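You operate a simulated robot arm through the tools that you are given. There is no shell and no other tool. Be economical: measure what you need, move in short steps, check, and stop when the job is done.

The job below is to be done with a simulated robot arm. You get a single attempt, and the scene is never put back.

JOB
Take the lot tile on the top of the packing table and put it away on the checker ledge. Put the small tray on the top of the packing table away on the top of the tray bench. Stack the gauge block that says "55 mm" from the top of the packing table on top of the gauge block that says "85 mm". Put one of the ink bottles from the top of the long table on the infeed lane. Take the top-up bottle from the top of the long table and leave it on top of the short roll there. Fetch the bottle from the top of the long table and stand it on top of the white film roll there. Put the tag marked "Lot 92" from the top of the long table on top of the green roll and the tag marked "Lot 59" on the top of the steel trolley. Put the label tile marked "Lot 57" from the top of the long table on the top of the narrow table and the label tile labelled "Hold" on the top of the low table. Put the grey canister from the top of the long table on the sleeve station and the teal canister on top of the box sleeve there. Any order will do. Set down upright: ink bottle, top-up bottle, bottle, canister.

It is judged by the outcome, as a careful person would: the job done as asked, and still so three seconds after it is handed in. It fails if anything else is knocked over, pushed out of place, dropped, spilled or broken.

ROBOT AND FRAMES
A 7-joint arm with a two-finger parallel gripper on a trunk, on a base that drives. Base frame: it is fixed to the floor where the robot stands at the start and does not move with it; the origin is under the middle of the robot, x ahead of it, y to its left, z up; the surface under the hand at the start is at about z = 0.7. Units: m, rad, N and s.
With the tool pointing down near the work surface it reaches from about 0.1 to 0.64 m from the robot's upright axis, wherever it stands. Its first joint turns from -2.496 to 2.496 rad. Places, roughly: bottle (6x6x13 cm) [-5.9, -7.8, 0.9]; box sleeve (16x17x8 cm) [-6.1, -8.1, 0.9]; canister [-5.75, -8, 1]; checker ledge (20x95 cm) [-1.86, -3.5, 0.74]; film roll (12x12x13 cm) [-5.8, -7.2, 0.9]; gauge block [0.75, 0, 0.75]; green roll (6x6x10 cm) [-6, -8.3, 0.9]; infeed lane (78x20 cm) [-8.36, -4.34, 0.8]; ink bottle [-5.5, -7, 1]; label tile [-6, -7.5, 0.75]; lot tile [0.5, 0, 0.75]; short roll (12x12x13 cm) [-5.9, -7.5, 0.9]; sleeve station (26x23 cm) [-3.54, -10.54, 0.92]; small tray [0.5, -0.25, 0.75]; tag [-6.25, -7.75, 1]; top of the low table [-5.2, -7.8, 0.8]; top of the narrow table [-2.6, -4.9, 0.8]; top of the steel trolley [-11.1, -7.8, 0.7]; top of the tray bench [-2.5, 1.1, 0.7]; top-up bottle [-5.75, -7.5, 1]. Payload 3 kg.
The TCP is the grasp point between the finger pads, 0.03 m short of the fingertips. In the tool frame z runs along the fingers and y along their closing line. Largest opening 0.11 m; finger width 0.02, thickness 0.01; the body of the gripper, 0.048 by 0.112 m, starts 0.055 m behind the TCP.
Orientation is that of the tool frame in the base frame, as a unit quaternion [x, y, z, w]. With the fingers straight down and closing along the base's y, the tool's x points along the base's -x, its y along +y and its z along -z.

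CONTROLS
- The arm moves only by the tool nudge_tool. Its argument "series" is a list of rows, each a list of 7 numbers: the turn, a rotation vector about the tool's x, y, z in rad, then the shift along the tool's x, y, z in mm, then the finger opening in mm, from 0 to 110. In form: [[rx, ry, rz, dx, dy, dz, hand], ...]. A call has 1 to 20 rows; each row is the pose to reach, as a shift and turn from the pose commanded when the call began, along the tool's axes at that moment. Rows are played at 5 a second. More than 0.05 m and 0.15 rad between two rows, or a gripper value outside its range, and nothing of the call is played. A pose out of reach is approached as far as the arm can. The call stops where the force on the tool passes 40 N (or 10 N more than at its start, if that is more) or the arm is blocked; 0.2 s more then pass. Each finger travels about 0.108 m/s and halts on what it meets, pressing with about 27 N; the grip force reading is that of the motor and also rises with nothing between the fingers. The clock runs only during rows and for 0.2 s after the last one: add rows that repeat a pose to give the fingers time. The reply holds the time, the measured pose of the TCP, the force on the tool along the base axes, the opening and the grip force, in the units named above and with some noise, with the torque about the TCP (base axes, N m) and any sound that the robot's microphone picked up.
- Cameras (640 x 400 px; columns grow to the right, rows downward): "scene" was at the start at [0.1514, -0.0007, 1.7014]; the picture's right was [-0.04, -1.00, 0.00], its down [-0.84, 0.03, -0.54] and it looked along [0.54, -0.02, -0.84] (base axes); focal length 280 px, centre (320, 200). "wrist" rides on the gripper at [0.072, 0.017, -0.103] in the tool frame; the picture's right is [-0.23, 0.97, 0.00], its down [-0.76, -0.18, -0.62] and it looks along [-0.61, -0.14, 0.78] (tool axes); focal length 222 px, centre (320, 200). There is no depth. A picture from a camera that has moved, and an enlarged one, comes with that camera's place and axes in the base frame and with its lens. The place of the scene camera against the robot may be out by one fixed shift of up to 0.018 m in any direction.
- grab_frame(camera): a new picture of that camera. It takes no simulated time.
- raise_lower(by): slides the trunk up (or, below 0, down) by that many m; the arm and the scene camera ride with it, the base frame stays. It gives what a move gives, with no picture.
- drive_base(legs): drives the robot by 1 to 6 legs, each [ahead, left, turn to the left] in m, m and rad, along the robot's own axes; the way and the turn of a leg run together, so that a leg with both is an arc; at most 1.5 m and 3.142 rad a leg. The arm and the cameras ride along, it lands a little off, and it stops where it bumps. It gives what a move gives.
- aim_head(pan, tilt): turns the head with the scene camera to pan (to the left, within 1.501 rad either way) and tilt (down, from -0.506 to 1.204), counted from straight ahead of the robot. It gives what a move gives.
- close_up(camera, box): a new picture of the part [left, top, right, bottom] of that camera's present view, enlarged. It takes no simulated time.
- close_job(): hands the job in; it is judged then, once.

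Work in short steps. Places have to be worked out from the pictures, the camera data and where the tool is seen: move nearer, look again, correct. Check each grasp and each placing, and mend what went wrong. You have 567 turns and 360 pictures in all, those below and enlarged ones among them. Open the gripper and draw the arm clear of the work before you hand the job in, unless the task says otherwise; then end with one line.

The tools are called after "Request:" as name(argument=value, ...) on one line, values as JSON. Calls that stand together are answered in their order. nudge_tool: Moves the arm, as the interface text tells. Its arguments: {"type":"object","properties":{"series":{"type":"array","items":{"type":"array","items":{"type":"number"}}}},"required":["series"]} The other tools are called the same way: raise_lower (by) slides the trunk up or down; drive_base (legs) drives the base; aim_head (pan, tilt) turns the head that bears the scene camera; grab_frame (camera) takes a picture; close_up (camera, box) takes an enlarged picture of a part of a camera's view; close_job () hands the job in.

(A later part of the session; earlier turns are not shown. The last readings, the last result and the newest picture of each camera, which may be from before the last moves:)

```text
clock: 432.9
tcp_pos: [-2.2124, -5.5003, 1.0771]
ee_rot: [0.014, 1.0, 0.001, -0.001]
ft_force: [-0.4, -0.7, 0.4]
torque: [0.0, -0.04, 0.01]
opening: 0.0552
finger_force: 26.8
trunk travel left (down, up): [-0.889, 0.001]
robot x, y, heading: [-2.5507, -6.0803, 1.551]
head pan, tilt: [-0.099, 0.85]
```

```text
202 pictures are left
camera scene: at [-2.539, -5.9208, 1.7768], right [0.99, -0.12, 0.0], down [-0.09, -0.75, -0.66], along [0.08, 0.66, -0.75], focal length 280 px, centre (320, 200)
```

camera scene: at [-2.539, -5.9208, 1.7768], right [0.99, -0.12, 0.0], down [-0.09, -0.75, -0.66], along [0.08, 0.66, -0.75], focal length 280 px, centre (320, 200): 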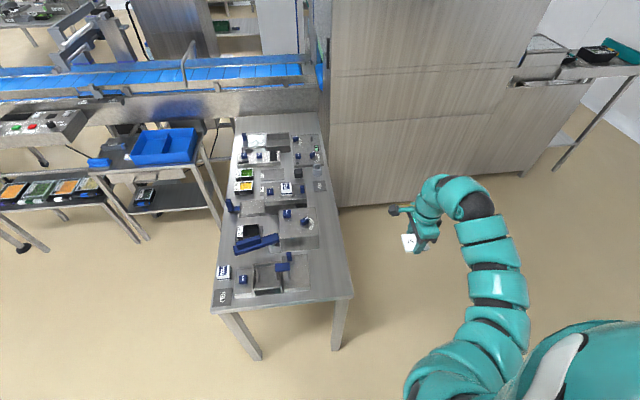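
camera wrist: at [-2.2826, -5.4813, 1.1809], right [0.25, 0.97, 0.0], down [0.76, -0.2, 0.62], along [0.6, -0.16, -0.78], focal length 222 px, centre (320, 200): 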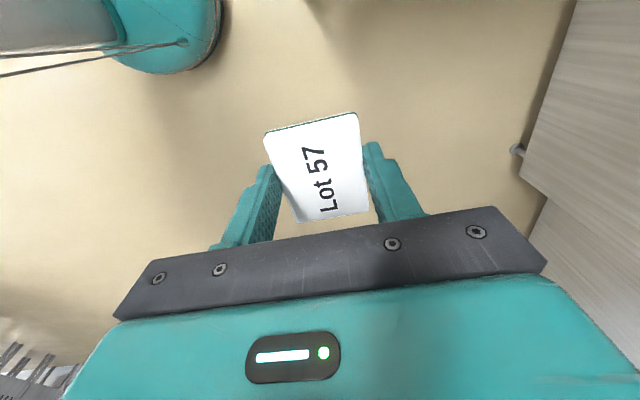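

Request:
close_up(camera="scene", box=[200, 190, 370, 320])

```text
3.08 times, centred on (285, 255) of scene
camera zoom: at [-2.539, -5.9208, 1.7768], right [0.99, -0.12, 0.0], down [-0.09, -0.75, -0.66], along [0.08, 0.66, -0.75], focal length 862 px, centre (428, 31)
```

zoom: 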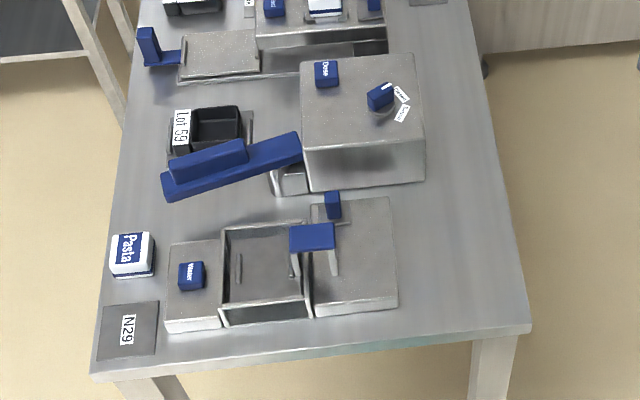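

Free strip confirmed: centre target (-2.442,-5.40). Drive 0.1 ahead and move the hand west over it.

Request:
drive_base(legs=[[0.1, 0, 0.02]])

Request:
nudge_tool(series=[[0, 0, 0, 45, 0, 10, 30], [0, 0, 0, 90, 0, 40, 30], [0, 0, 0, 135, 0, 70, 30], [0, 0, 0, 180, 0, 90, 30], [0, 0, 0, 222, 0, 100, 30], [0, 0, 0, 222, 0, 100, 30]])

Request:
grab_frame(camera="wrist")

Request:
close_up(camera="scene", box=[200, 190, 400, 340])

```text
clock: 434.0
tcp_pos: [-2.223, -5.3937, 1.0752]
ee_rot: [0.004, 1.0, 0.001, -0.001]
ft_force: [0.1, 1.1, -1.3]
torque: [-0.06, 0.0, 0.03]
opening: 0.0547
finger_force: 27.2
trunk travel left (down, up): [-0.889, 0.001]
robot x, y, heading: [-2.5514, -5.9813, 1.573]
head pan, tilt: [-0.099, 0.85]
```

```text
refused: row 2 steps farther than a row can; nothing moved
```

```text
200 pictures are left
camera wrist: at [-2.295, -5.3766, 1.1807], right [0.23, 0.97, 0.0], down [0.76, -0.18, 0.62], along [0.6, -0.14, -0.78], focal length 222 px, centre (320, 200)
```

wrist: 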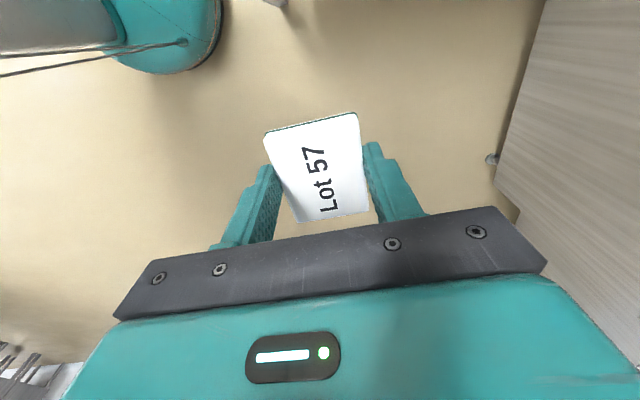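

```text
2.67 times, centred on (300, 265) of scene
camera zoom: at [-2.5422, -5.8206, 1.7766], right [1.0, -0.09, 0.0], down [-0.07, -0.75, -0.66], along [0.06, 0.66, -0.75], focal length 747 px, centre (373, 27)
```

zoom: 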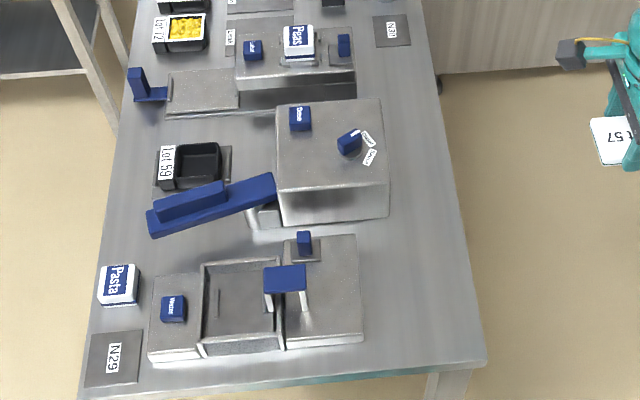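

Request:
nudge_tool(series=[[0, 0, 0, 40, -4, 10, 30], [0, 0, 0, 80, -8, 35, 30], [0, 0, 0, 120, -12, 60, 30], [0, 0, 0, 160, -15, 80, 30], [0, 0, 0, 200, -15, 95, 30], [0, 0, 0, 222, -15, 100, 30], [0, 0, 0, 222, -15, 100, 30]])

Request:
grab_frame(camera="wrist")

```text
clock: 435.6
tcp_pos: [-2.4458, -5.4054, 0.98]
ee_rot: [0.003, 1.0, 0.001, -0.001]
ft_force: [-0.4, 1.4, -0.4]
torque: [-0.01, -0.03, -0.05]
opening: 0.0546
finger_force: 27.3
trunk travel left (down, up): [-0.889, 0.001]
robot x, y, heading: [-2.5505, -5.9804, 1.573]
head pan, tilt: [-0.099, 0.85]
```

```text
198 pictures are left
camera wrist: at [-2.5173, -5.3894, 1.085], right [0.23, 0.97, 0.0], down [0.76, -0.18, 0.62], along [0.6, -0.14, -0.78], focal length 222 px, centre (320, 200)
```

wrist: 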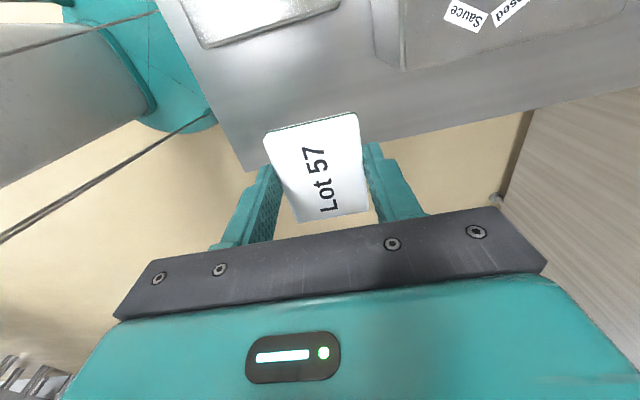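

Free strip is centred on the tile (edges at +74 / −73 mm). Lower to contact.

Request:
nudge_tool(series=[[0, 0, 0, 0, 0, 40, 30], [0, 0, 0, 0, 0, 80, 30], [0, 0, 0, 0, 0, 120, 30], [0, 0, 0, 0, 0, 135, 30], [0, 0, 0, 0, 0, 140, 30], [0, 0, 0, 0, 0, 144, 30], [0, 0, 0, 0, 0, 147, 30], [0, 0, 0, 0, 0, 150, 30], [0, 0, 0, 0, 0, 150, 30]])

```text
clock: 437.6
tcp_pos: [-2.4473, -5.4072, 0.8308]
ee_rot: [0.003, 1.0, 0.005, 0.0]
ft_force: [2.5, 0.4, 38.8]
torque: [-0.76, -0.02, 0.01]
opening: 0.0545
finger_force: 27.2
trunk travel left (down, up): [-0.889, 0.001]
robot x, y, heading: [-2.5485, -5.9816, 1.577]
head pan, tilt: [-0.099, 0.85]
```

Firm contact. Ease 2 mm, open, lift.

Request:
nudge_tool(series=[[0, 0, 0, 0, 0, -2.5, 30], [0, 0, 0, 0, 0, -2.5, 50], [0, 0, 0, 0, 0, -2.5, 70], [0, 0, 0, 0, 0, -2.5, 70], [0, 0, 0, 0, 0, -30, 70], [0, 0, 0, 0, 0, -70, 70], [0, 0, 0, 0, 0, -110, 70], [0, 0, 0, 0, 0, -150, 70]])

Request:
grab_frame(camera="wrist")

```text
clock: 439.4
tcp_pos: [-2.4502, -5.4063, 0.9756]
ee_rot: [0.003, 1.0, 0.001, 0.001]
ft_force: [-0.4, -0.2, 0.0]
torque: [0.03, -0.04, -0.02]
opening: 0.07
finger_force: 0.1
trunk travel left (down, up): [-0.889, 0.001]
robot x, y, heading: [-2.5497, -5.9807, 1.58]
head pan, tilt: [-0.099, 0.85]
```

```text
197 pictures are left
camera wrist: at [-2.5223, -5.3884, 1.0803], right [0.23, 0.97, 0.0], down [0.76, -0.18, 0.62], along [0.61, -0.14, -0.78], focal length 222 px, centre (320, 200)
```

wrist: 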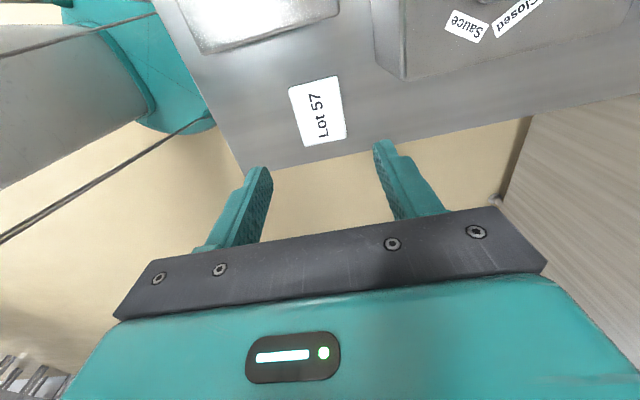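

Tile placed on the narrow table. Return the wrist to natural yaw and drive back to the long table's west side.

Request:
nudge_tool(series=[[0, 0, -0.14, 0, 0, -20, 60], [0, 0, -0.28, 0, 0, -40, 60], [0, 0, -0.42, 0, 0, -60, 60], [0, 0, -0.56, 0, 0, -80, 60], [0, 0, -0.7, 0, 0, -90, 60], [0, 0, -0.84, 0, 0, -90, 60], [0, 0, -0.98, 0, 0, -90, 60], [0, 0, -1.12, 0, 0, -90, 60], [0, 0, -1.26, 0, 0, -90, 60], [0, 0, -1.4, 0, 0, -90, 60], [0, 0, -1.55, 0, 0, -90, 60]])

Request:
drive_base(legs=[[-0.15, 0, 0], [0, 0, 1.565], [1.45, 0, 0], [1.45, 0, 0], [1.45, 0, 0]])

Request:
aim_head(pan=0.8, tilt=0.5)

Request:
grab_frame(camera="scene")

```text
clock: 441.8
tcp_pos: [-2.445, -5.4076, 1.0665]
ee_rot: [-0.698, 0.716, 0.002, 0.0]
ft_force: [0.3, 0.1, 0.6]
torque: [0.02, 0.01, -0.02]
opening: 0.0599
finger_force: 0.1
trunk travel left (down, up): [-0.889, 0.001]
robot x, y, heading: [-2.5534, -5.9834, 1.578]
head pan, tilt: [-0.099, 0.85]
```

```text
clock: 468.0
tcp_pos: [-7.5974, -6.1503, 1.0665]
ee_rot: [1.0, 0.004, -0.001, 0.001]
ft_force: [0.4, 0.0, -0.4]
torque: [0.0, 0.0, -0.03]
opening: 0.06
finger_force: 0.0
trunk travel left (down, up): [-0.889, 0.001]
robot x, y, heading: [-7.0204, -6.2402, -3.098]
head pan, tilt: [-0.099, 0.85]
```

```text
clock: 469.2
tcp_pos: [-7.5969, -6.1503, 1.067]
ee_rot: [1.0, 0.005, -0.001, 0.001]
ft_force: [0.0, 1.1, 0.5]
torque: [0.01, 0.0, 0.02]
opening: 0.0603
finger_force: 0.1
trunk travel left (down, up): [-0.889, 0.001]
robot x, y, heading: [-7.0158, -6.2399, -3.099]
head pan, tilt: [0.799, 0.499]
```

```text
196 pictures are left
camera scene: at [-7.1586, -6.3047, 1.8067], right [-0.74, 0.67, 0.0], down [0.32, 0.36, -0.88], along [-0.59, -0.65, -0.48], focal length 280 px, centre (320, 200)
```

scene: 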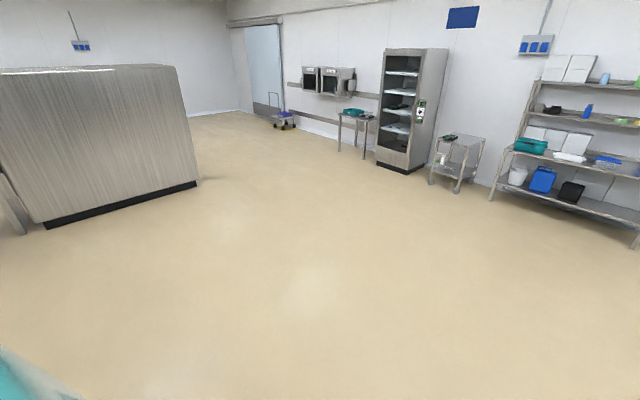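

Turn to face the table and go to the bottle: stance (-6.62,-7.5).

Request:
drive_base(legs=[[0, 0, 1.55], [0, 0, 1.55], [0, -1.28, 0], [0.3, 0, 0]])

Request:
aim_head(pan=-0.1, tilt=0.8)

Request:
grab_frame(camera="scene")

```text
clock: 484.9
tcp_pos: [-6.1976, -7.7078, 1.0666]
ee_rot: [0.046, 0.999, 0.001, 0.002]
ft_force: [0.1, 0.8, -0.3]
torque: [-0.02, 0.03, 0.02]
opening: 0.0599
finger_force: 0.0
trunk travel left (down, up): [-0.889, 0.001]
robot x, y, heading: [-6.7641, -7.5649, -0.062]
head pan, tilt: [0.799, 0.499]
```

```text
clock: 486.1
tcp_pos: [-6.1988, -7.7077, 1.067]
ee_rot: [0.046, 0.999, 0.001, 0.002]
ft_force: [1.5, 0.4, 0.2]
torque: [0.02, 0.0, -0.01]
opening: 0.0601
finger_force: 0.1
trunk travel left (down, up): [-0.889, 0.001]
robot x, y, heading: [-6.7664, -7.5643, -0.054]
head pan, tilt: [-0.099, 0.799]
```

```text
195 pictures are left
camera scene: at [-6.6039, -7.5809, 1.7808], right [-0.16, -0.99, 0.0], down [-0.71, 0.11, -0.7], along [0.69, -0.11, -0.72], focal length 280 px, centre (320, 200)
```

scene: 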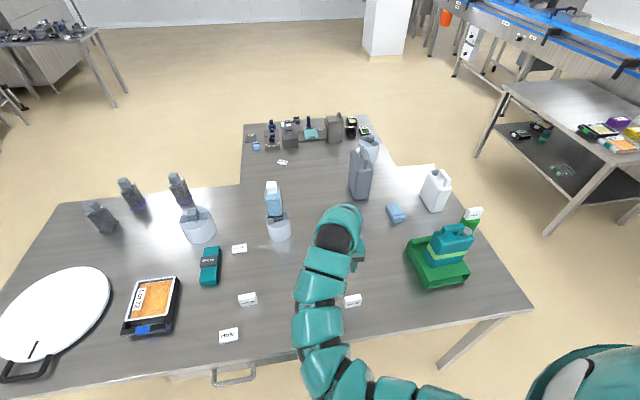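

Request:
drive_base(legs=[[0.13, 0, 0.055]])

Request:
nudge_tool(series=[[0, 0, 0, -40, -20, 0, 90], [0, 0, 0, -80, -40, 0, 100], [0, 0, 0, -110, -50, 0, 100], [0, 0, 0, -110, -50, 0, 100]])

Request:
grab_frame(camera="wrist")

```text
clock: 487.4
tcp_pos: [-6.0603, -7.6833, 1.0665]
ee_rot: [0.022, 1.0, 0.0, 0.002]
ft_force: [-0.5, 0.1, -0.1]
torque: [0.02, 0.04, -0.02]
opening: 0.0603
finger_force: 0.1
trunk travel left (down, up): [-0.889, 0.001]
robot x, y, heading: [-6.629, -7.5672, -0.004]
head pan, tilt: [-0.099, 0.799]
```

```text
clock: 488.4
tcp_pos: [-5.9548, -7.736, 1.0658]
ee_rot: [0.022, 1.0, 0.001, 0.002]
ft_force: [-0.6, -1.0, 0.5]
torque: [-0.03, -0.04, 0.02]
opening: 0.1002
finger_force: 0.0
trunk travel left (down, up): [-0.889, 0.001]
robot x, y, heading: [-6.6308, -7.5679, -0.009]
head pan, tilt: [-0.099, 0.799]
```

```text
194 pictures are left
camera wrist: at [-6.0253, -7.7155, 1.1703], right [0.27, 0.96, 0.0], down [0.75, -0.21, 0.62], along [0.6, -0.17, -0.78], focal length 222 px, centre (320, 200)
```

wrist: 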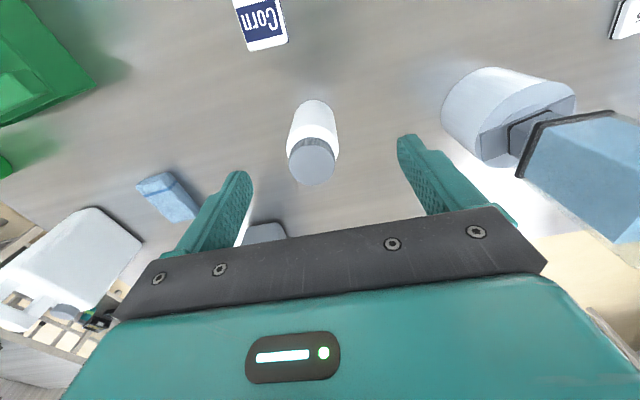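

Bottle offset (−32,−15) mm in tool frame. Align and descend over it.

Request:
nudge_tool(series=[[0, 0, 0, -16, -7, 0, 90], [0, 0, 0, -32, -14, 0, 90], [0, 0, 0, -32, -14, 30, 90], [0, 0, 0, -32, -14, 30, 90]])

Request:
grab_frame(camera="wrist")

```text
clock: 489.4
tcp_pos: [-5.9211, -7.753, 1.0368]
ee_rot: [0.021, 1.0, 0.001, 0.001]
ft_force: [0.1, -0.4, 0.2]
torque: [-0.02, 0.01, 0.01]
opening: 0.0901
finger_force: 0.0
trunk travel left (down, up): [-0.889, 0.001]
robot x, y, heading: [-6.6328, -7.5681, -0.007]
head pan, tilt: [-0.099, 0.799]
```

```text
193 pictures are left
camera wrist: at [-5.9921, -7.733, 1.1418], right [0.27, 0.96, 0.0], down [0.75, -0.21, 0.63], along [0.6, -0.17, -0.78], focal length 222 px, centre (320, 200)
```

wrist: 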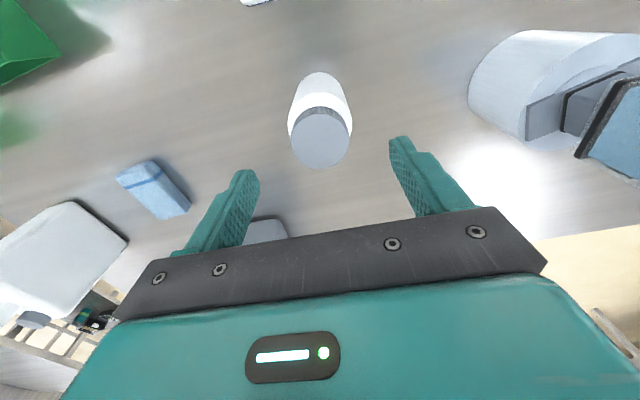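

Request:
nudge_tool(series=[[0, 0, 0, 6, 3, 40, 85], [0, 0, 0, 6, 3, 75, 85], [0, 0, 0, 6, 3, 95, 85], [0, 0, 0, 6, 3, 100, 85], [0, 0, 0, 6, 3, 100, 85], [0, 0, 0, 6, 3, 100, 60], [0, 0, 0, 6, 3, 100, 40], [0, 0, 0, 6, 3, 100, 35], [0, 0, 0, 6, 3, 100, 35]])

Request:
close_up(camera="wrist", box=[220, 70, 420, 240])

```text
clock: 491.4
tcp_pos: [-5.926, -7.7502, 0.9342]
ee_rot: [0.021, 1.0, 0.001, 0.001]
ft_force: [0.4, -1.4, 0.3]
torque: [-0.18, -0.04, -0.02]
opening: 0.0572
finger_force: 27.1
trunk travel left (down, up): [-0.889, 0.001]
robot x, y, heading: [-6.6358, -7.5751, -0.007]
head pan, tilt: [-0.099, 0.799]
```

```text
2.35 times, centred on (320, 155) of wrist
camera zoom: at [-5.9974, -7.7305, 1.0398], right [0.27, 0.96, 0.0], down [0.75, -0.21, 0.62], along [0.6, -0.17, -0.78], focal length 523 px, centre (320, 306)
```

zoom: 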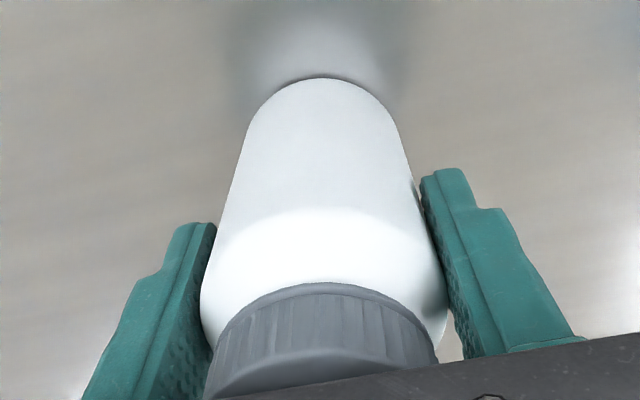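

Gripped. Lift 18 cm, back off, strafe left past the other bottle, and approach the film roll.

Request:
nudge_tool(series=[[0, 0, 0, 0, 0, -45, 35], [0, 0, 0, 0, 0, -90, 35], [0, 0, 0, 0, 0, -135, 35], [0, 0, 0, 0, 0, -180, 35], [0, 0, 0, 0, 0, -190, 35]])

Request:
drive_base(legs=[[-0.32, 0, 0], [0, 0.62, 0], [0.22, 0, 0.007]])

Request:
grab_frame(camera="wrist")

Request:
grab_frame(camera="scene")

```text
clock: 492.6
tcp_pos: [-5.9271, -7.75, 1.1255]
ee_rot: [0.022, 1.0, 0.001, 0.0]
ft_force: [0.4, -0.6, -3.0]
torque: [0.02, -0.03, 0.0]
opening: 0.0573
finger_force: 27.2
trunk travel left (down, up): [-0.889, 0.001]
robot x, y, heading: [-6.6338, -7.5661, -0.01]
head pan, tilt: [-0.099, 0.799]
```

```text
clock: 499.1
tcp_pos: [-6.0192, -7.1348, 1.1255]
ee_rot: [0.019, 1.0, 0.002, 0.001]
ft_force: [0.1, -0.5, -3.2]
torque: [0.01, 0.02, 0.02]
opening: 0.0572
finger_force: 26.7
trunk travel left (down, up): [-0.889, 0.001]
robot x, y, heading: [-6.7283, -6.9558, -0.005]
head pan, tilt: [-0.099, 0.799]
```

```text
191 pictures are left
camera wrist: at [-6.0905, -7.1157, 1.2308], right [0.27, 0.96, 0.0], down [0.75, -0.21, 0.62], along [0.6, -0.16, -0.78], focal length 222 px, centre (320, 200)
```

wrist: 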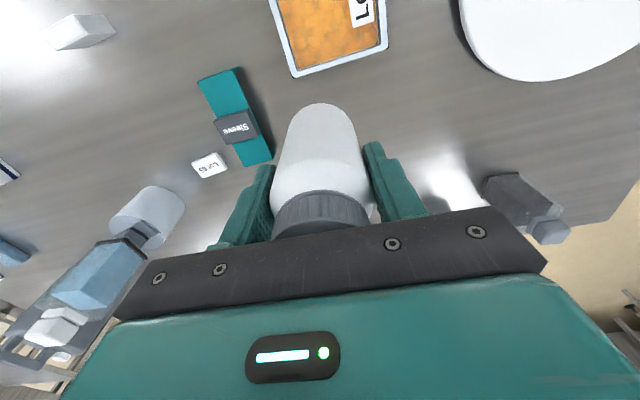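

```text
190 pictures are left
camera scene: at [-6.5636, -6.9635, 1.7806], right [-0.1, -0.99, 0.0], down [-0.71, 0.07, -0.7], along [0.69, -0.07, -0.72], focal length 280 px, centre (320, 200)
```

scene: 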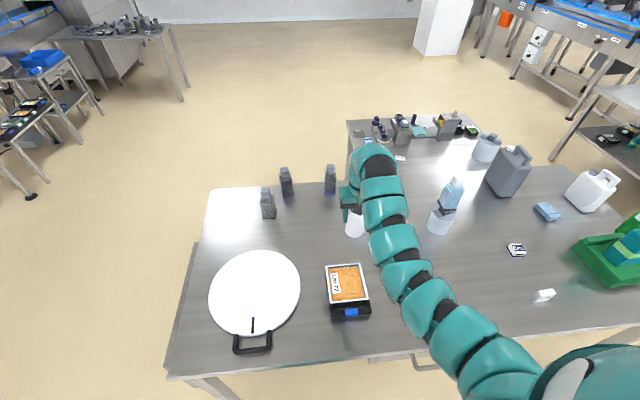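

Drive 0.1 closer, then move over the film roll's knob at (-5.826,-7.218).

Request:
drive_base(legs=[[0.105, 0, 0]])

Request:
nudge_tool(series=[[0, 0, 0, -20, -25, 0, 35], [0, 0, 0, -40, -50, 0, 35], [0, 0, 0, -60, -75, 0, 35], [0, 0, 0, -60, -75, 0, 35]])

Request:
grab_frame(camera="wrist")

```text
clock: 500.2
tcp_pos: [-5.9182, -7.1373, 1.1269]
ee_rot: [0.02, 1.0, 0.001, 0.002]
ft_force: [1.2, 0.3, -3.5]
torque: [0.03, 0.03, 0.01]
opening: 0.0575
finger_force: 27.3
trunk travel left (down, up): [-0.889, 0.001]
robot x, y, heading: [-6.6278, -6.954, -0.008]
head pan, tilt: [-0.099, 0.799]
```

```text
clock: 501.2
tcp_pos: [-5.8628, -7.2154, 1.1263]
ee_rot: [0.02, 1.0, 0.001, 0.001]
ft_force: [-0.9, -0.1, -3.1]
torque: [-0.01, 0.02, -0.04]
opening: 0.0572
finger_force: 27.2
trunk travel left (down, up): [-0.889, 0.001]
robot x, y, heading: [-6.6257, -6.9563, -0.004]
head pan, tilt: [-0.099, 0.799]
```

```text
189 pictures are left
camera wrist: at [-5.9336, -7.195, 1.2305], right [0.27, 0.96, 0.0], down [0.75, -0.21, 0.62], along [0.6, -0.16, -0.78], focal length 222 px, centre (320, 200)
```

wrist: 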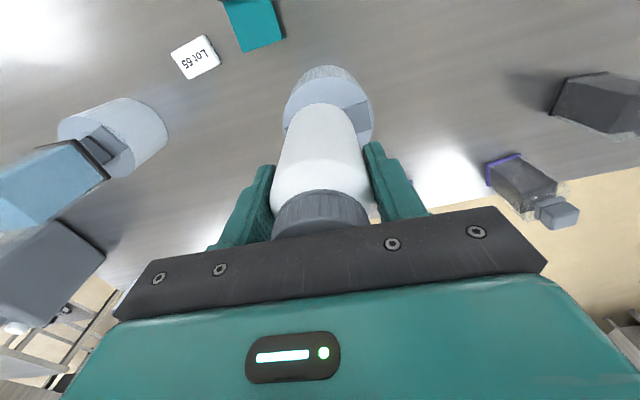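

Request:
nudge_tool(series=[[0, 0, 0, -30, -2, 0, 35], [0, 0, 0, -30, -2, 0, 35], [0, 0, 0, -30, -2, 25, 35], [0, 0, 0, -30, -2, 42, 35], [0, 0, 0, -30, -2, 42, 35]])

Request:
close_up(camera="wrist", box=[220, 30, 420, 220])

Request:
close_up(camera="scene", box=[290, 100, 450, 240])

```text
clock: 502.4
tcp_pos: [-5.8342, -7.2173, 1.0854]
ee_rot: [0.02, 1.0, 0.0, 0.001]
ft_force: [0.6, 0.5, -3.1]
torque: [-0.03, -0.01, -0.02]
opening: 0.0573
finger_force: 27.4
out of reach, approached as far as the arm can: row 4
trunk travel left (down, up): [-0.889, 0.001]
robot x, y, heading: [-6.6241, -6.9566, -0.005]
head pan, tilt: [-0.099, 0.799]
```

```text
2.11 times, centred on (320, 125) of wrist
camera zoom: at [-5.9051, -7.1976, 1.1905], right [0.27, 0.96, 0.0], down [0.75, -0.21, 0.62], along [0.6, -0.17, -0.78], focal length 468 px, centre (320, 358)
```

zoom: 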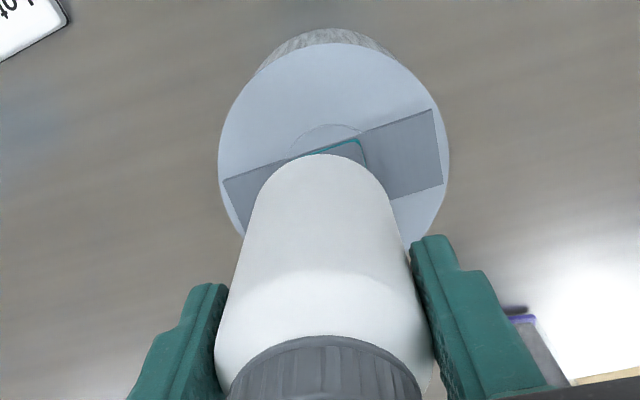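

```text
2.86 times, centred on (370, 170) of scene
camera zoom: at [-6.4622, -6.9618, 1.7807], right [-0.11, -0.99, 0.0], down [-0.71, 0.07, -0.7], along [0.69, -0.07, -0.72], focal length 800 px, centre (177, 286)
```

zoom: 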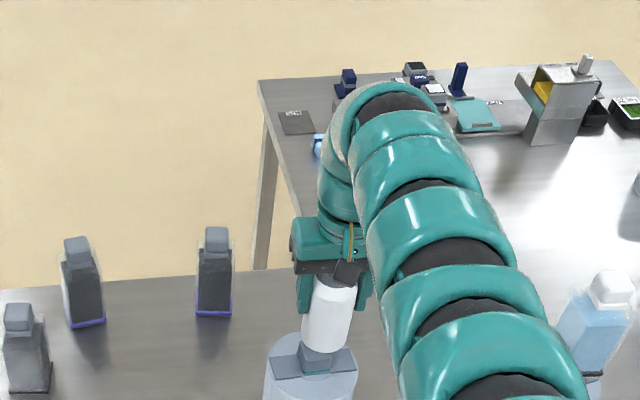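

Knob centre appears ~5 mm to +y of the bottle axis; correct by 5 mm and lower to contact.

Request:
nudge_tool(series=[[0, 0, 0, 0, 5, 0, 35], [0, 0, 0, 0, 5, 5, 35], [0, 0, 0, 0, 5, 10, 35], [0, 0, 0, 0, 5, 13, 35], [0, 0, 0, 0, 5, 13, 35]])

```text
clock: 503.6
tcp_pos: [-5.8363, -7.2087, 1.0763]
ee_rot: [0.021, 1.0, 0.001, 0.001]
ft_force: [-0.4, 0.0, -3.2]
torque: [0.02, -0.01, -0.01]
opening: 0.0575
finger_force: 27.2
out of reach, approached as far as the arm can: row 2, 3, 4, 5
trunk travel left (down, up): [-0.889, 0.001]
robot x, y, heading: [-6.6241, -6.9566, -0.01]
head pan, tilt: [-0.099, 0.799]
```

At the reach edge; lift the arm 30 mm, lower the trunk 40 mm (which extends reach), then realign.

Request:
nudge_tool(series=[[0, 0, 0, 0, 0, -15, 35], [0, 0, 0, 0, 0, -35, 35], [0, 0, 0, 0, 0, -35, 35]])

Request:
raise_lower(by=-0.04)

Request:
nudge_tool(series=[[0, 0, 0, -2, -2, -5, 35], [0, 0, 0, -2, -2, -5, 35], [0, 0, 0, -2, -2, -5, 35]])

Request:
close_up(camera="wrist", box=[220, 30, 420, 220])

```text
clock: 504.4
tcp_pos: [-5.8369, -7.2099, 1.1127]
ee_rot: [0.019, 1.0, 0.001, 0.001]
ft_force: [0.6, -0.2, -3.5]
torque: [0.01, 0.02, -0.05]
opening: 0.0573
finger_force: 26.3
trunk travel left (down, up): [-0.889, 0.001]
robot x, y, heading: [-6.626, -6.9579, -0.008]
head pan, tilt: [-0.099, 0.799]
```

```text
clock: 505.3
tcp_pos: [-5.8382, -7.2086, 1.0722]
ee_rot: [0.02, 1.0, 0.001, 0.001]
ft_force: [-0.1, 0.2, -2.7]
torque: [0.0, 0.05, 0.04]
opening: 0.0576
finger_force: 26.9
trunk travel left (down, up): [-0.849, 0.041]
robot x, y, heading: [-6.6256, -6.9534, -0.002]
head pan, tilt: [-0.099, 0.799]
```

```text
clock: 506.1
tcp_pos: [-5.8362, -7.2102, 1.0776]
ee_rot: [0.021, 1.0, 0.0, 0.001]
ft_force: [1.2, 0.1, -3.0]
torque: [0.0, 0.0, 0.0]
opening: 0.0573
finger_force: 27.3
trunk travel left (down, up): [-0.849, 0.041]
robot x, y, heading: [-6.6266, -6.9607, -0.01]
head pan, tilt: [-0.099, 0.799]
```

```text
2.11 times, centred on (320, 125) of wrist
camera zoom: at [-5.9072, -7.1914, 1.182], right [0.27, 0.96, 0.0], down [0.75, -0.21, 0.62], along [0.6, -0.17, -0.78], focal length 468 px, centre (320, 358)
```

zoom: 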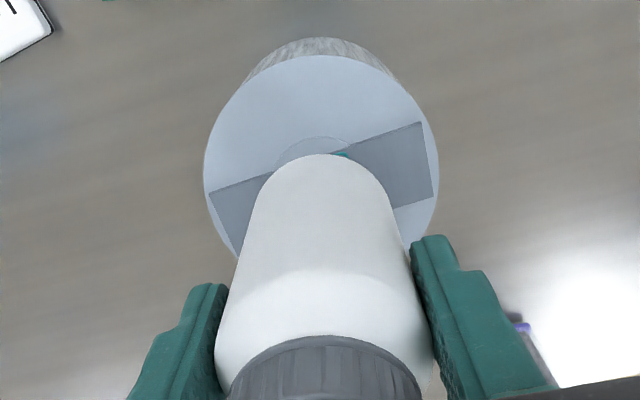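

Now bottle, roll and knob centres agree within ~2 mm. Lower to contact.

Request:
nudge_tool(series=[[0, 0, 0, -2, 0, 4, 35], [0, 0, 0, -2, 0, 7, 35], [0, 0, 0, -2, 0, 9, 35], [0, 0, 0, -2, 0, 10, 35], [0, 0, 0, -2, 0, 11, 35], [0, 0, 0, -2, 0, 12, 35]])

```text
clock: 507.5
tcp_pos: [-5.8354, -7.2125, 1.0654]
ee_rot: [0.02, 1.0, 0.001, 0.001]
ft_force: [0.0, -0.1, -2.7]
torque: [0.01, 0.0, 0.0]
opening: 0.0571
finger_force: 26.8
trunk travel left (down, up): [-0.849, 0.041]
robot x, y, heading: [-6.6274, -6.9581, -0.008]
head pan, tilt: [-0.099, 0.799]
```

Request:
nudge_tool(series=[[0, 0, 0, -1, 2, 1, 35], [0, 0, 0, -1, 2, 2, 35], [0, 0, 0, -1, 2, 3, 35], [0, 0, 0, -1, 2, 4, 35], [0, 0, 0, -1, 2, 5, 35]])

```text
clock: 508.7
tcp_pos: [-5.8331, -7.2092, 1.0613]
ee_rot: [0.02, 1.0, -0.001, 0.001]
ft_force: [1.7, -1.0, 5.5]
torque: [-0.25, -0.22, -0.06]
opening: 0.0572
finger_force: 27.0
trunk travel left (down, up): [-0.849, 0.041]
robot x, y, heading: [-6.6255, -6.9562, -0.003]
head pan, tilt: [-0.099, 0.799]
```

Light contact (bottom at ≈0.977). Open.

Request:
nudge_tool(series=[[0, 0, 0, 0, 0, 0.5, 35], [0, 0, 0, 0, 0, 0, 50], [0, 0, 0, 0, 0, 0, 60], [0, 0, 0, 0, 0, 0, 75], [0, 0, 0, 0, 0, 0, 85], [0, 0, 0, 0, 0, 0, 85]])

Request:
close_up(camera="wrist", box=[220, 30, 420, 220])

```text
clock: 510.1
tcp_pos: [-5.8327, -7.2101, 1.0597]
ee_rot: [0.02, 1.0, 0.0, 0.001]
ft_force: [-0.6, 0.6, 0.1]
torque: [0.01, 0.02, -0.01]
opening: 0.0849
finger_force: 0.0
trunk travel left (down, up): [-0.849, 0.041]
robot x, y, heading: [-6.6231, -6.9592, -0.013]
head pan, tilt: [-0.099, 0.799]
```

```text
2.11 times, centred on (320, 125) of wrist
camera zoom: at [-5.9043, -7.1905, 1.1646], right [0.27, 0.96, 0.0], down [0.75, -0.21, 0.62], along [0.6, -0.17, -0.78], focal length 468 px, centre (320, 358)
```

zoom: 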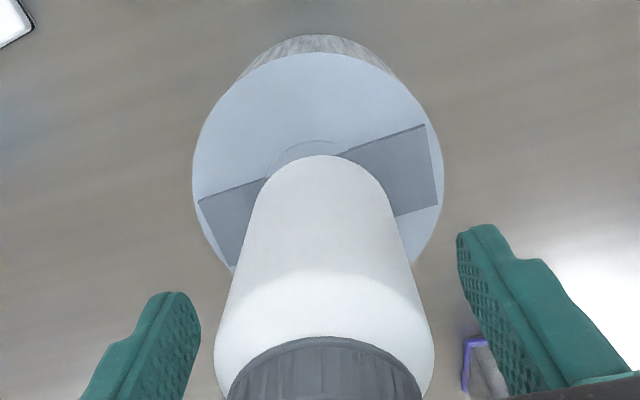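

Upright on the knob. Rise with the trunk, then the arm.

Request:
raise_lower(by=0.04)

Request:
nudge_tool(series=[[0, 0, 0, 0, 0, -20, 85], [0, 0, 0, 0, 0, -40, 85], [0, 0, 0, 0, 0, -60, 85], [0, 0, 0, 0, 0, -60, 85]])

Request:
grab_frame(camera="wrist")

```text
clock: 510.9
tcp_pos: [-5.8333, -7.209, 1.1002]
ee_rot: [0.02, 1.0, 0.001, 0.001]
ft_force: [0.1, 0.1, -0.1]
torque: [-0.01, 0.01, 0.02]
opening: 0.085
finger_force: 0.1
trunk travel left (down, up): [-0.889, 0.001]
robot x, y, heading: [-6.627, -6.9511, -0.007]
head pan, tilt: [-0.099, 0.799]
```

```text
clock: 511.9
tcp_pos: [-5.8348, -7.2072, 1.1611]
ee_rot: [0.02, 1.0, 0.0, 0.001]
ft_force: [0.1, 0.4, -0.5]
torque: [-0.03, 0.01, 0.01]
opening: 0.085
finger_force: 0.0
trunk travel left (down, up): [-0.889, 0.001]
robot x, y, heading: [-6.6272, -6.958, -0.003]
head pan, tilt: [-0.099, 0.799]
```

```text
184 pictures are left
camera wrist: at [-5.9048, -7.1888, 1.2658], right [0.27, 0.96, 0.0], down [0.75, -0.21, 0.62], along [0.6, -0.17, -0.78], focal length 222 px, centre (320, 200)
```

wrist: 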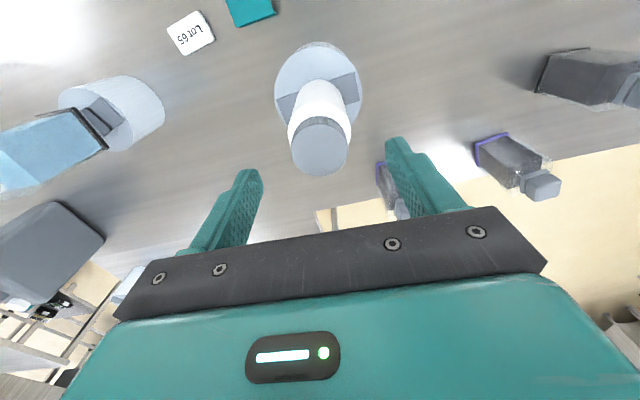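

Bottle stands on the film roll. Next the "Hold" tile at ≈(-6.26,-7.35): reposition.

Request:
drive_base(legs=[[-0.25, 0, 0], [0, -0.3, 0]])

Request:
nudge_tool(series=[[0, 0, 0, 40, 25, 20, 85], [0, 0, 0, 80, 50, 45, 85], [0, 0, 0, 110, 80, 75, 85], [0, 0, 0, 130, 110, 105, 85], [0, 0, 0, 150, 140, 135, 85], [0, 0, 0, 170, 150, 165, 85], [0, 0, 0, 170, 150, 165, 85]])

Request:
grab_frame(camera="wrist")

Request:
grab_frame(camera="scene")

```text
clock: 515.3
tcp_pos: [-6.0837, -7.5047, 1.1618]
ee_rot: [0.019, 1.0, 0.001, 0.001]
ft_force: [-0.2, -0.9, 0.0]
torque: [0.0, 0.0, 0.01]
opening: 0.085
finger_force: 0.2
trunk travel left (down, up): [-0.889, 0.001]
robot x, y, heading: [-6.8754, -7.2522, -0.011]
head pan, tilt: [-0.099, 0.799]
```

```text
refused: row 1 steps farther than a row can; nothing moved
```

```text
183 pictures are left
camera wrist: at [-6.1545, -7.486, 1.2657], right [0.27, 0.96, 0.0], down [0.75, -0.21, 0.62], along [0.6, -0.16, -0.78], focal length 222 px, centre (320, 200)
```

wrist: 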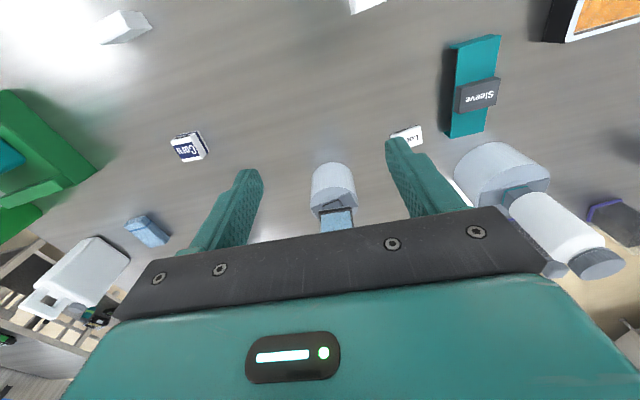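

```text
182 pictures are left
camera scene: at [-6.7134, -7.2623, 1.7808], right [-0.11, -0.99, 0.0], down [-0.71, 0.08, -0.7], along [0.69, -0.07, -0.72], focal length 280 px, centre (320, 200)
```

scene: 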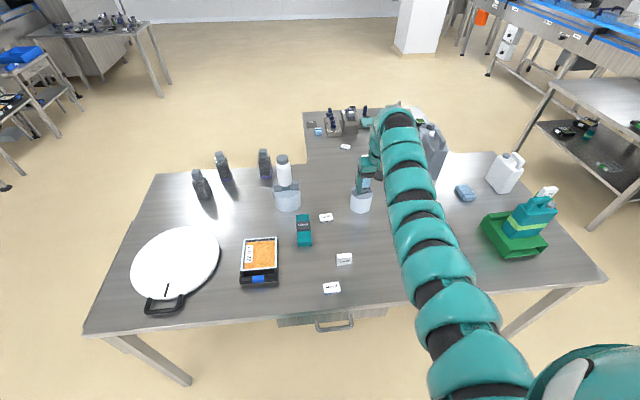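

Request:
nudge_tool(series=[[0, 0, 0, 25, 20, 10, 85], [0, 0, 0, 50, 40, 25, 85], [0, 0, 0, 75, 60, 45, 85], [0, 0, 0, 100, 80, 65, 85], [0, 0, 0, 120, 100, 90, 85], [0, 0, 0, 140, 120, 115, 85], [0, 0, 0, 155, 139, 140, 85], [0, 0, 0, 155, 139, 160, 85], [0, 0, 0, 155, 139, 160, 85]])

Request:
grab_frame(camera="wrist")

```text
clock: 517.3
tcp_pos: [-6.2302, -7.3597, 1.0017]
ee_rot: [0.02, 1.0, 0.0, 0.001]
ft_force: [-0.2, 0.6, 0.0]
torque: [-0.01, 0.01, -0.01]
opening: 0.0847
finger_force: 0.1
trunk travel left (down, up): [-0.889, 0.001]
robot x, y, heading: [-6.8794, -7.2526, -0.011]
head pan, tilt: [-0.099, 0.799]
```

```text
181 pictures are left
camera wrist: at [-6.3017, -7.3405, 1.1065], right [0.27, 0.96, 0.0], down [0.75, -0.21, 0.62], along [0.6, -0.16, -0.78], focal length 222 px, centre (320, 200)
```

wrist: 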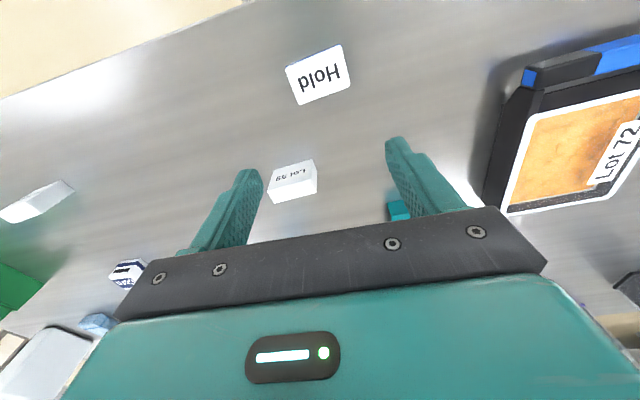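

Hold tile at tool offset (+33,+7) mm, rotated ≈−13°. Align and descend to z≈0.882.

Request:
nudge_tool(series=[[0, 0, -0.11, 16, 3, 20, 85], [0, 0, -0.22, 33, 7, 40, 85], [0, 0, -0.22, 33, 7, 40, 85]])

Request:
grab_frame(camera="wrist")

```text
clock: 518.1
tcp_pos: [-6.2634, -7.3524, 0.9627]
ee_rot: [-0.09, 0.996, 0.0, 0.0]
ft_force: [-0.6, 0.0, -0.5]
torque: [0.0, 0.03, -0.01]
opening: 0.085
finger_force: 0.0
trunk travel left (down, up): [-0.889, 0.001]
robot x, y, heading: [-6.8752, -7.2526, -0.009]
head pan, tilt: [-0.099, 0.799]
```

```text
180 pictures are left
camera wrist: at [-6.3377, -7.3488, 1.0663], right [0.05, 1.0, 0.0], down [0.78, -0.04, 0.62], along [0.62, -0.03, -0.78], focal length 222 px, centre (320, 200)
```

wrist: 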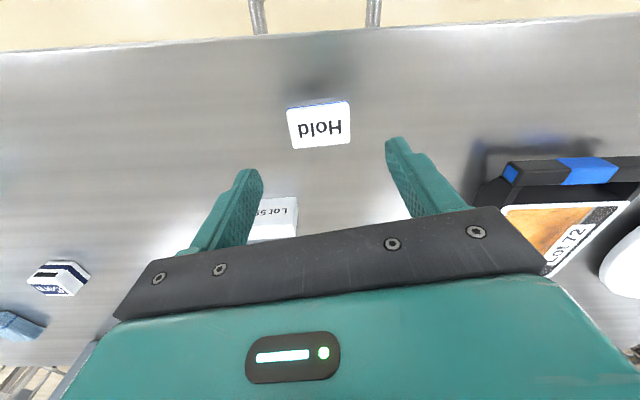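

Request:
nudge_tool(series=[[0, 0, 0.1, -2, 0, 30, 80], [0, 0, 0.1, -2, 0, 60, 80], [0, 0, 0.1, -2, 0, 76, 80], [0, 0, 0.1, -2, 0, 81, 80], [0, 0, 0.1, -2, 0, 81, 80], [0, 0, 0.1, -2, 0, 81, 55], [0, 0, 0.1, -2, 0, 81, 35], [0, 0, 0.1, -2, 0, 81, 30], [0, 0, 0.1, -2, 0, 81, 30]])

Request:
close_up(camera="wrist", box=[220, 70, 420, 240])

```text
clock: 520.1
tcp_pos: [-6.2613, -7.3501, 0.8802]
ee_rot: [-0.04, 0.999, 0.0, 0.001]
ft_force: [-0.1, 0.0, 0.2]
torque: [0.04, 0.02, 0.0]
opening: 0.0549
finger_force: 27.0
trunk travel left (down, up): [-0.889, 0.001]
robot x, y, heading: [-6.8788, -7.2561, -0.003]
head pan, tilt: [-0.099, 0.799]
```

```text
2.35 times, centred on (320, 155) of wrist
camera zoom: at [-6.3346, -7.3404, 0.9852], right [0.15, 0.99, 0.0], down [0.77, -0.12, 0.62], along [0.62, -0.09, -0.78], focal length 523 px, centre (320, 306)
```

zoom: 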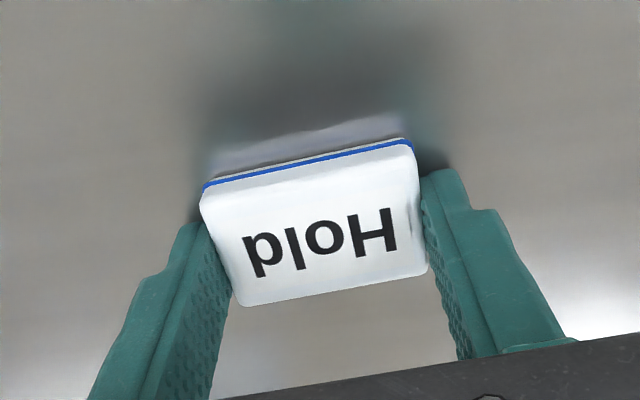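

Gripped. Lift and drive around to the low table (NE stance).

Request:
nudge_tool(series=[[0, 0, 0, 0, 0, -45, 30], [0, 0, 0, 0, 0, -90, 30], [0, 0, 0, -20, 0, -135, 30], [0, 0, 0, -30, 0, -180, 30], [0, 0, 0, -30, 0, -200, 30]])

Request:
drive_base(legs=[[-0.35, 0, 0], [0, 1.15, 0], [1.1, 0, 0], [1.0, 0, 0], [0, 0, -1.57]])

Request:
aim_head(pan=0, tilt=0.8)

Request:
grab_frame(camera="scene")

```text
clock: 521.3
tcp_pos: [-6.2316, -7.3467, 1.0782]
ee_rot: [-0.041, 0.999, 0.0, 0.0]
ft_force: [0.4, 0.1, -0.4]
torque: [0.02, 0.02, 0.02]
opening: 0.0547
finger_force: 26.9
trunk travel left (down, up): [-0.889, 0.001]
robot x, y, heading: [-6.874, -7.2539, 0.001]
head pan, tilt: [-0.099, 0.799]
```

```text
clock: 542.6
tcp_pos: [-5.2713, -6.8269, 1.0801]
ee_rot: [0.696, 0.718, 0.0, 0.001]
ft_force: [-0.1, -0.8, -0.7]
torque: [0.01, 0.01, 0.01]
opening: 0.0546
finger_force: 26.9
trunk travel left (down, up): [-0.889, 0.001]
robot x, y, heading: [-5.1512, -6.1921, -1.625]
head pan, tilt: [-0.099, 0.799]
```

```text
clock: 543.2
tcp_pos: [-5.2714, -6.8262, 1.079]
ee_rot: [0.696, 0.718, 0.0, 0.001]
ft_force: [0.7, -0.3, 0.1]
torque: [0.0, 0.0, -0.01]
opening: 0.0548
finger_force: 26.8
trunk travel left (down, up): [-0.889, 0.001]
robot x, y, heading: [-5.1516, -6.1904, -1.629]
head pan, tilt: [0.0, 0.799]
```

```text
178 pictures are left
camera scene: at [-5.1548, -6.3479, 1.7808], right [-1.0, 0.05, 0.0], down [0.04, 0.72, -0.7], along [-0.04, -0.7, -0.72], focal length 280 px, centre (320, 200)
```

scene: 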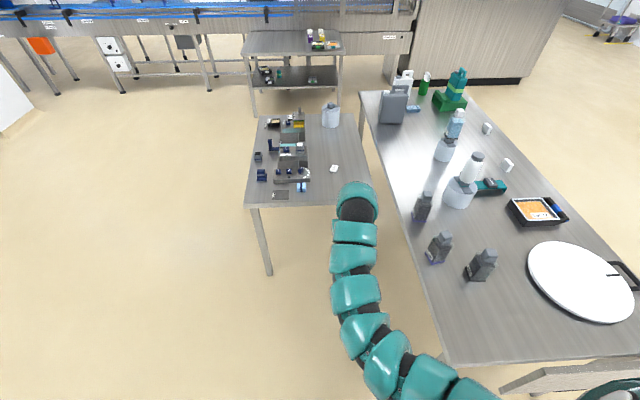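

Low table's west half has free space; target (-5.36,-7.40). Drive 0.57 ahead.

Request:
drive_base(legs=[[0.57, -0.03, 0.04]])

Request:
grab_frame(camera="wrist")

```text
clock: 546.6
tcp_pos: [-5.3132, -7.4093, 1.0785]
ee_rot: [0.689, 0.725, 0.0, 0.001]
ft_force: [-0.3, 0.3, -0.7]
torque: [0.03, 0.01, 0.03]
opening: 0.0549
finger_force: 27.6
trunk travel left (down, up): [-0.889, 0.001]
robot x, y, heading: [-5.2024, -6.7713, -1.6]
head pan, tilt: [0.0, 0.799]
```

```text
177 pictures are left
camera wrist: at [-5.3001, -7.3362, 1.1834], right [0.98, -0.18, 0.0], down [-0.14, -0.77, 0.62], along [-0.11, -0.61, -0.78], focal length 222 px, centre (320, 200)
```

wrist: 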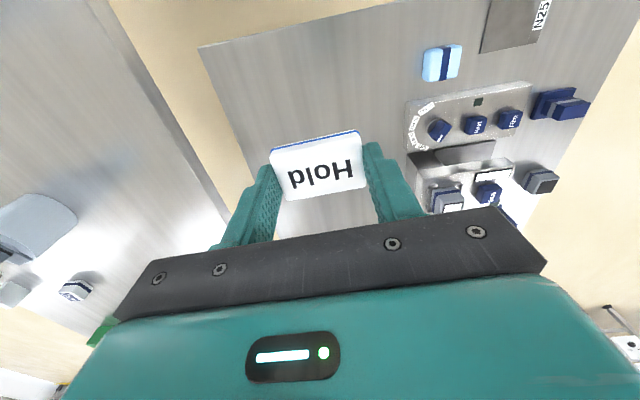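

Request:
nudge_tool(series=[[0, 0, 0, 10, -22, 20, 30], [0, 0, 0, 20, -44, 50, 30], [0, 0, 0, 20, -44, 95, 30], [0, 0, 0, 20, -44, 135, 30], [0, 0, 0, 20, -44, 135, 30]])

Request:
grab_frame(camera="wrist")

```text
clock: 547.8
tcp_pos: [-5.3587, -7.3924, 0.9435]
ee_rot: [0.689, 0.725, 0.0, 0.002]
ft_force: [0.9, 0.9, -0.7]
torque: [-0.01, -0.01, -0.02]
opening: 0.055
finger_force: 26.8
trunk travel left (down, up): [-0.889, 0.001]
robot x, y, heading: [-5.2033, -6.7631, -1.602]
head pan, tilt: [0.0, 0.799]
```

```text
176 pictures are left
camera wrist: at [-5.3455, -7.3191, 1.0486], right [0.98, -0.18, 0.0], down [-0.14, -0.77, 0.62], along [-0.11, -0.61, -0.78], focal length 222 px, centre (320, 200)
```

wrist: 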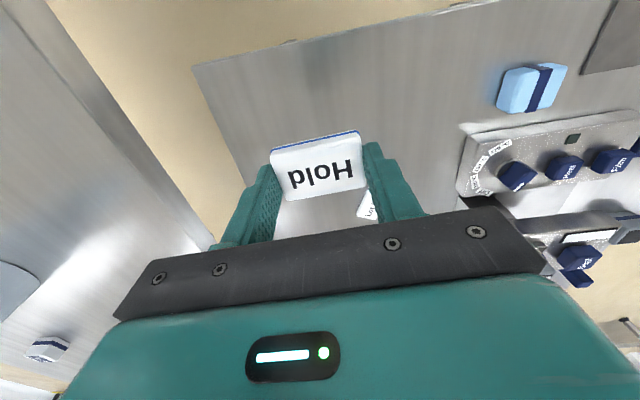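

Clear. Lower to contact.

Request:
nudge_tool(series=[[0, 0, 0, 0, 0, 40, 30], [0, 0, 0, 0, 0, 80, 30], [0, 0, 0, 0, 0, 100, 30], [0, 0, 0, 0, 0, 107, 30], [0, 0, 0, 0, 0, 111, 30], [0, 0, 0, 0, 0, 114, 30], [0, 0, 0, 0, 0, 117, 30], [0, 0, 0, 0, 0, 117, 30]])

```text
clock: 549.6
tcp_pos: [-5.3591, -7.3907, 0.8274]
ee_rot: [0.688, 0.726, 0.001, 0.001]
ft_force: [-0.3, -0.6, 0.1]
torque: [-0.02, 0.03, 0.01]
opening: 0.0549
finger_force: 27.1
trunk travel left (down, up): [-0.889, 0.001]
robot x, y, heading: [-5.2047, -6.7708, -1.604]
head pan, tilt: [0.0, 0.799]
```

Request:
nudge_tool(series=[[0, 0, 0, 0, 0, 3, 30], [0, 0, 0, 0, 0, 6, 30], [0, 0, 0, 0, 0, 9, 30], [0, 0, 0, 0, 0, 12, 30], [0, 0, 0, 0, 0, 15, 30], [0, 0, 0, 0, 0, 18, 30], [0, 0, 0, 0, 0, 21, 30]])

```text
clock: 551.2
tcp_pos: [-5.3588, -7.3904, 0.806]
ee_rot: [0.688, 0.726, 0.001, 0.0]
ft_force: [-0.2, 0.1, -0.4]
torque: [0.0, 0.0, 0.0]
opening: 0.0547
finger_force: 27.0
trunk travel left (down, up): [-0.889, 0.001]
robot x, y, heading: [-5.204, -6.767, -1.603]
head pan, tilt: [0.0, 0.799]
```

Not yet; the low table is lower than rounded. Continue carefully.

Request:
nudge_tool(series=[[0, 0, 0, 0, 0, 4, 30], [0, 0, 0, 0, 0, 8, 30], [0, 0, 0, 0, 0, 12, 30], [0, 0, 0, 0, 0, 16, 30], [0, 0, 0, 0, 0, 20, 30], [0, 0, 0, 0, 0, 24, 30], [0, 0, 0, 0, 0, 28, 30], [0, 0, 0, 0, 0, 32, 30]])

Request:
grab_frame(camera="wrist")

```text
clock: 552.9
tcp_pos: [-5.3575, -7.3928, 0.7803]
ee_rot: [0.688, 0.726, -0.003, 0.003]
ft_force: [0.5, 11.4, 30.3]
torque: [0.53, 0.58, -0.33]
opening: 0.0548
finger_force: 26.8
trunk travel left (down, up): [-0.889, 0.001]
robot x, y, heading: [-5.2033, -6.7669, -1.606]
head pan, tilt: [0.0, 0.799]
stopped in row 8: the force on the tool passed its limit at 46 N (the readings are from after the stop); the commanded pose is now the measured one
```

```text
175 pictures are left
camera wrist: at [-5.3444, -7.3193, 0.8841], right [0.98, -0.18, 0.0], down [-0.14, -0.76, 0.63], along [-0.11, -0.62, -0.78], focal length 222 px, centre (320, 200)
```

wrist: 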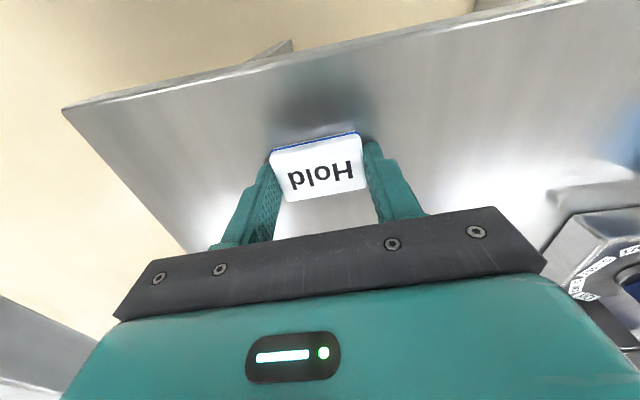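

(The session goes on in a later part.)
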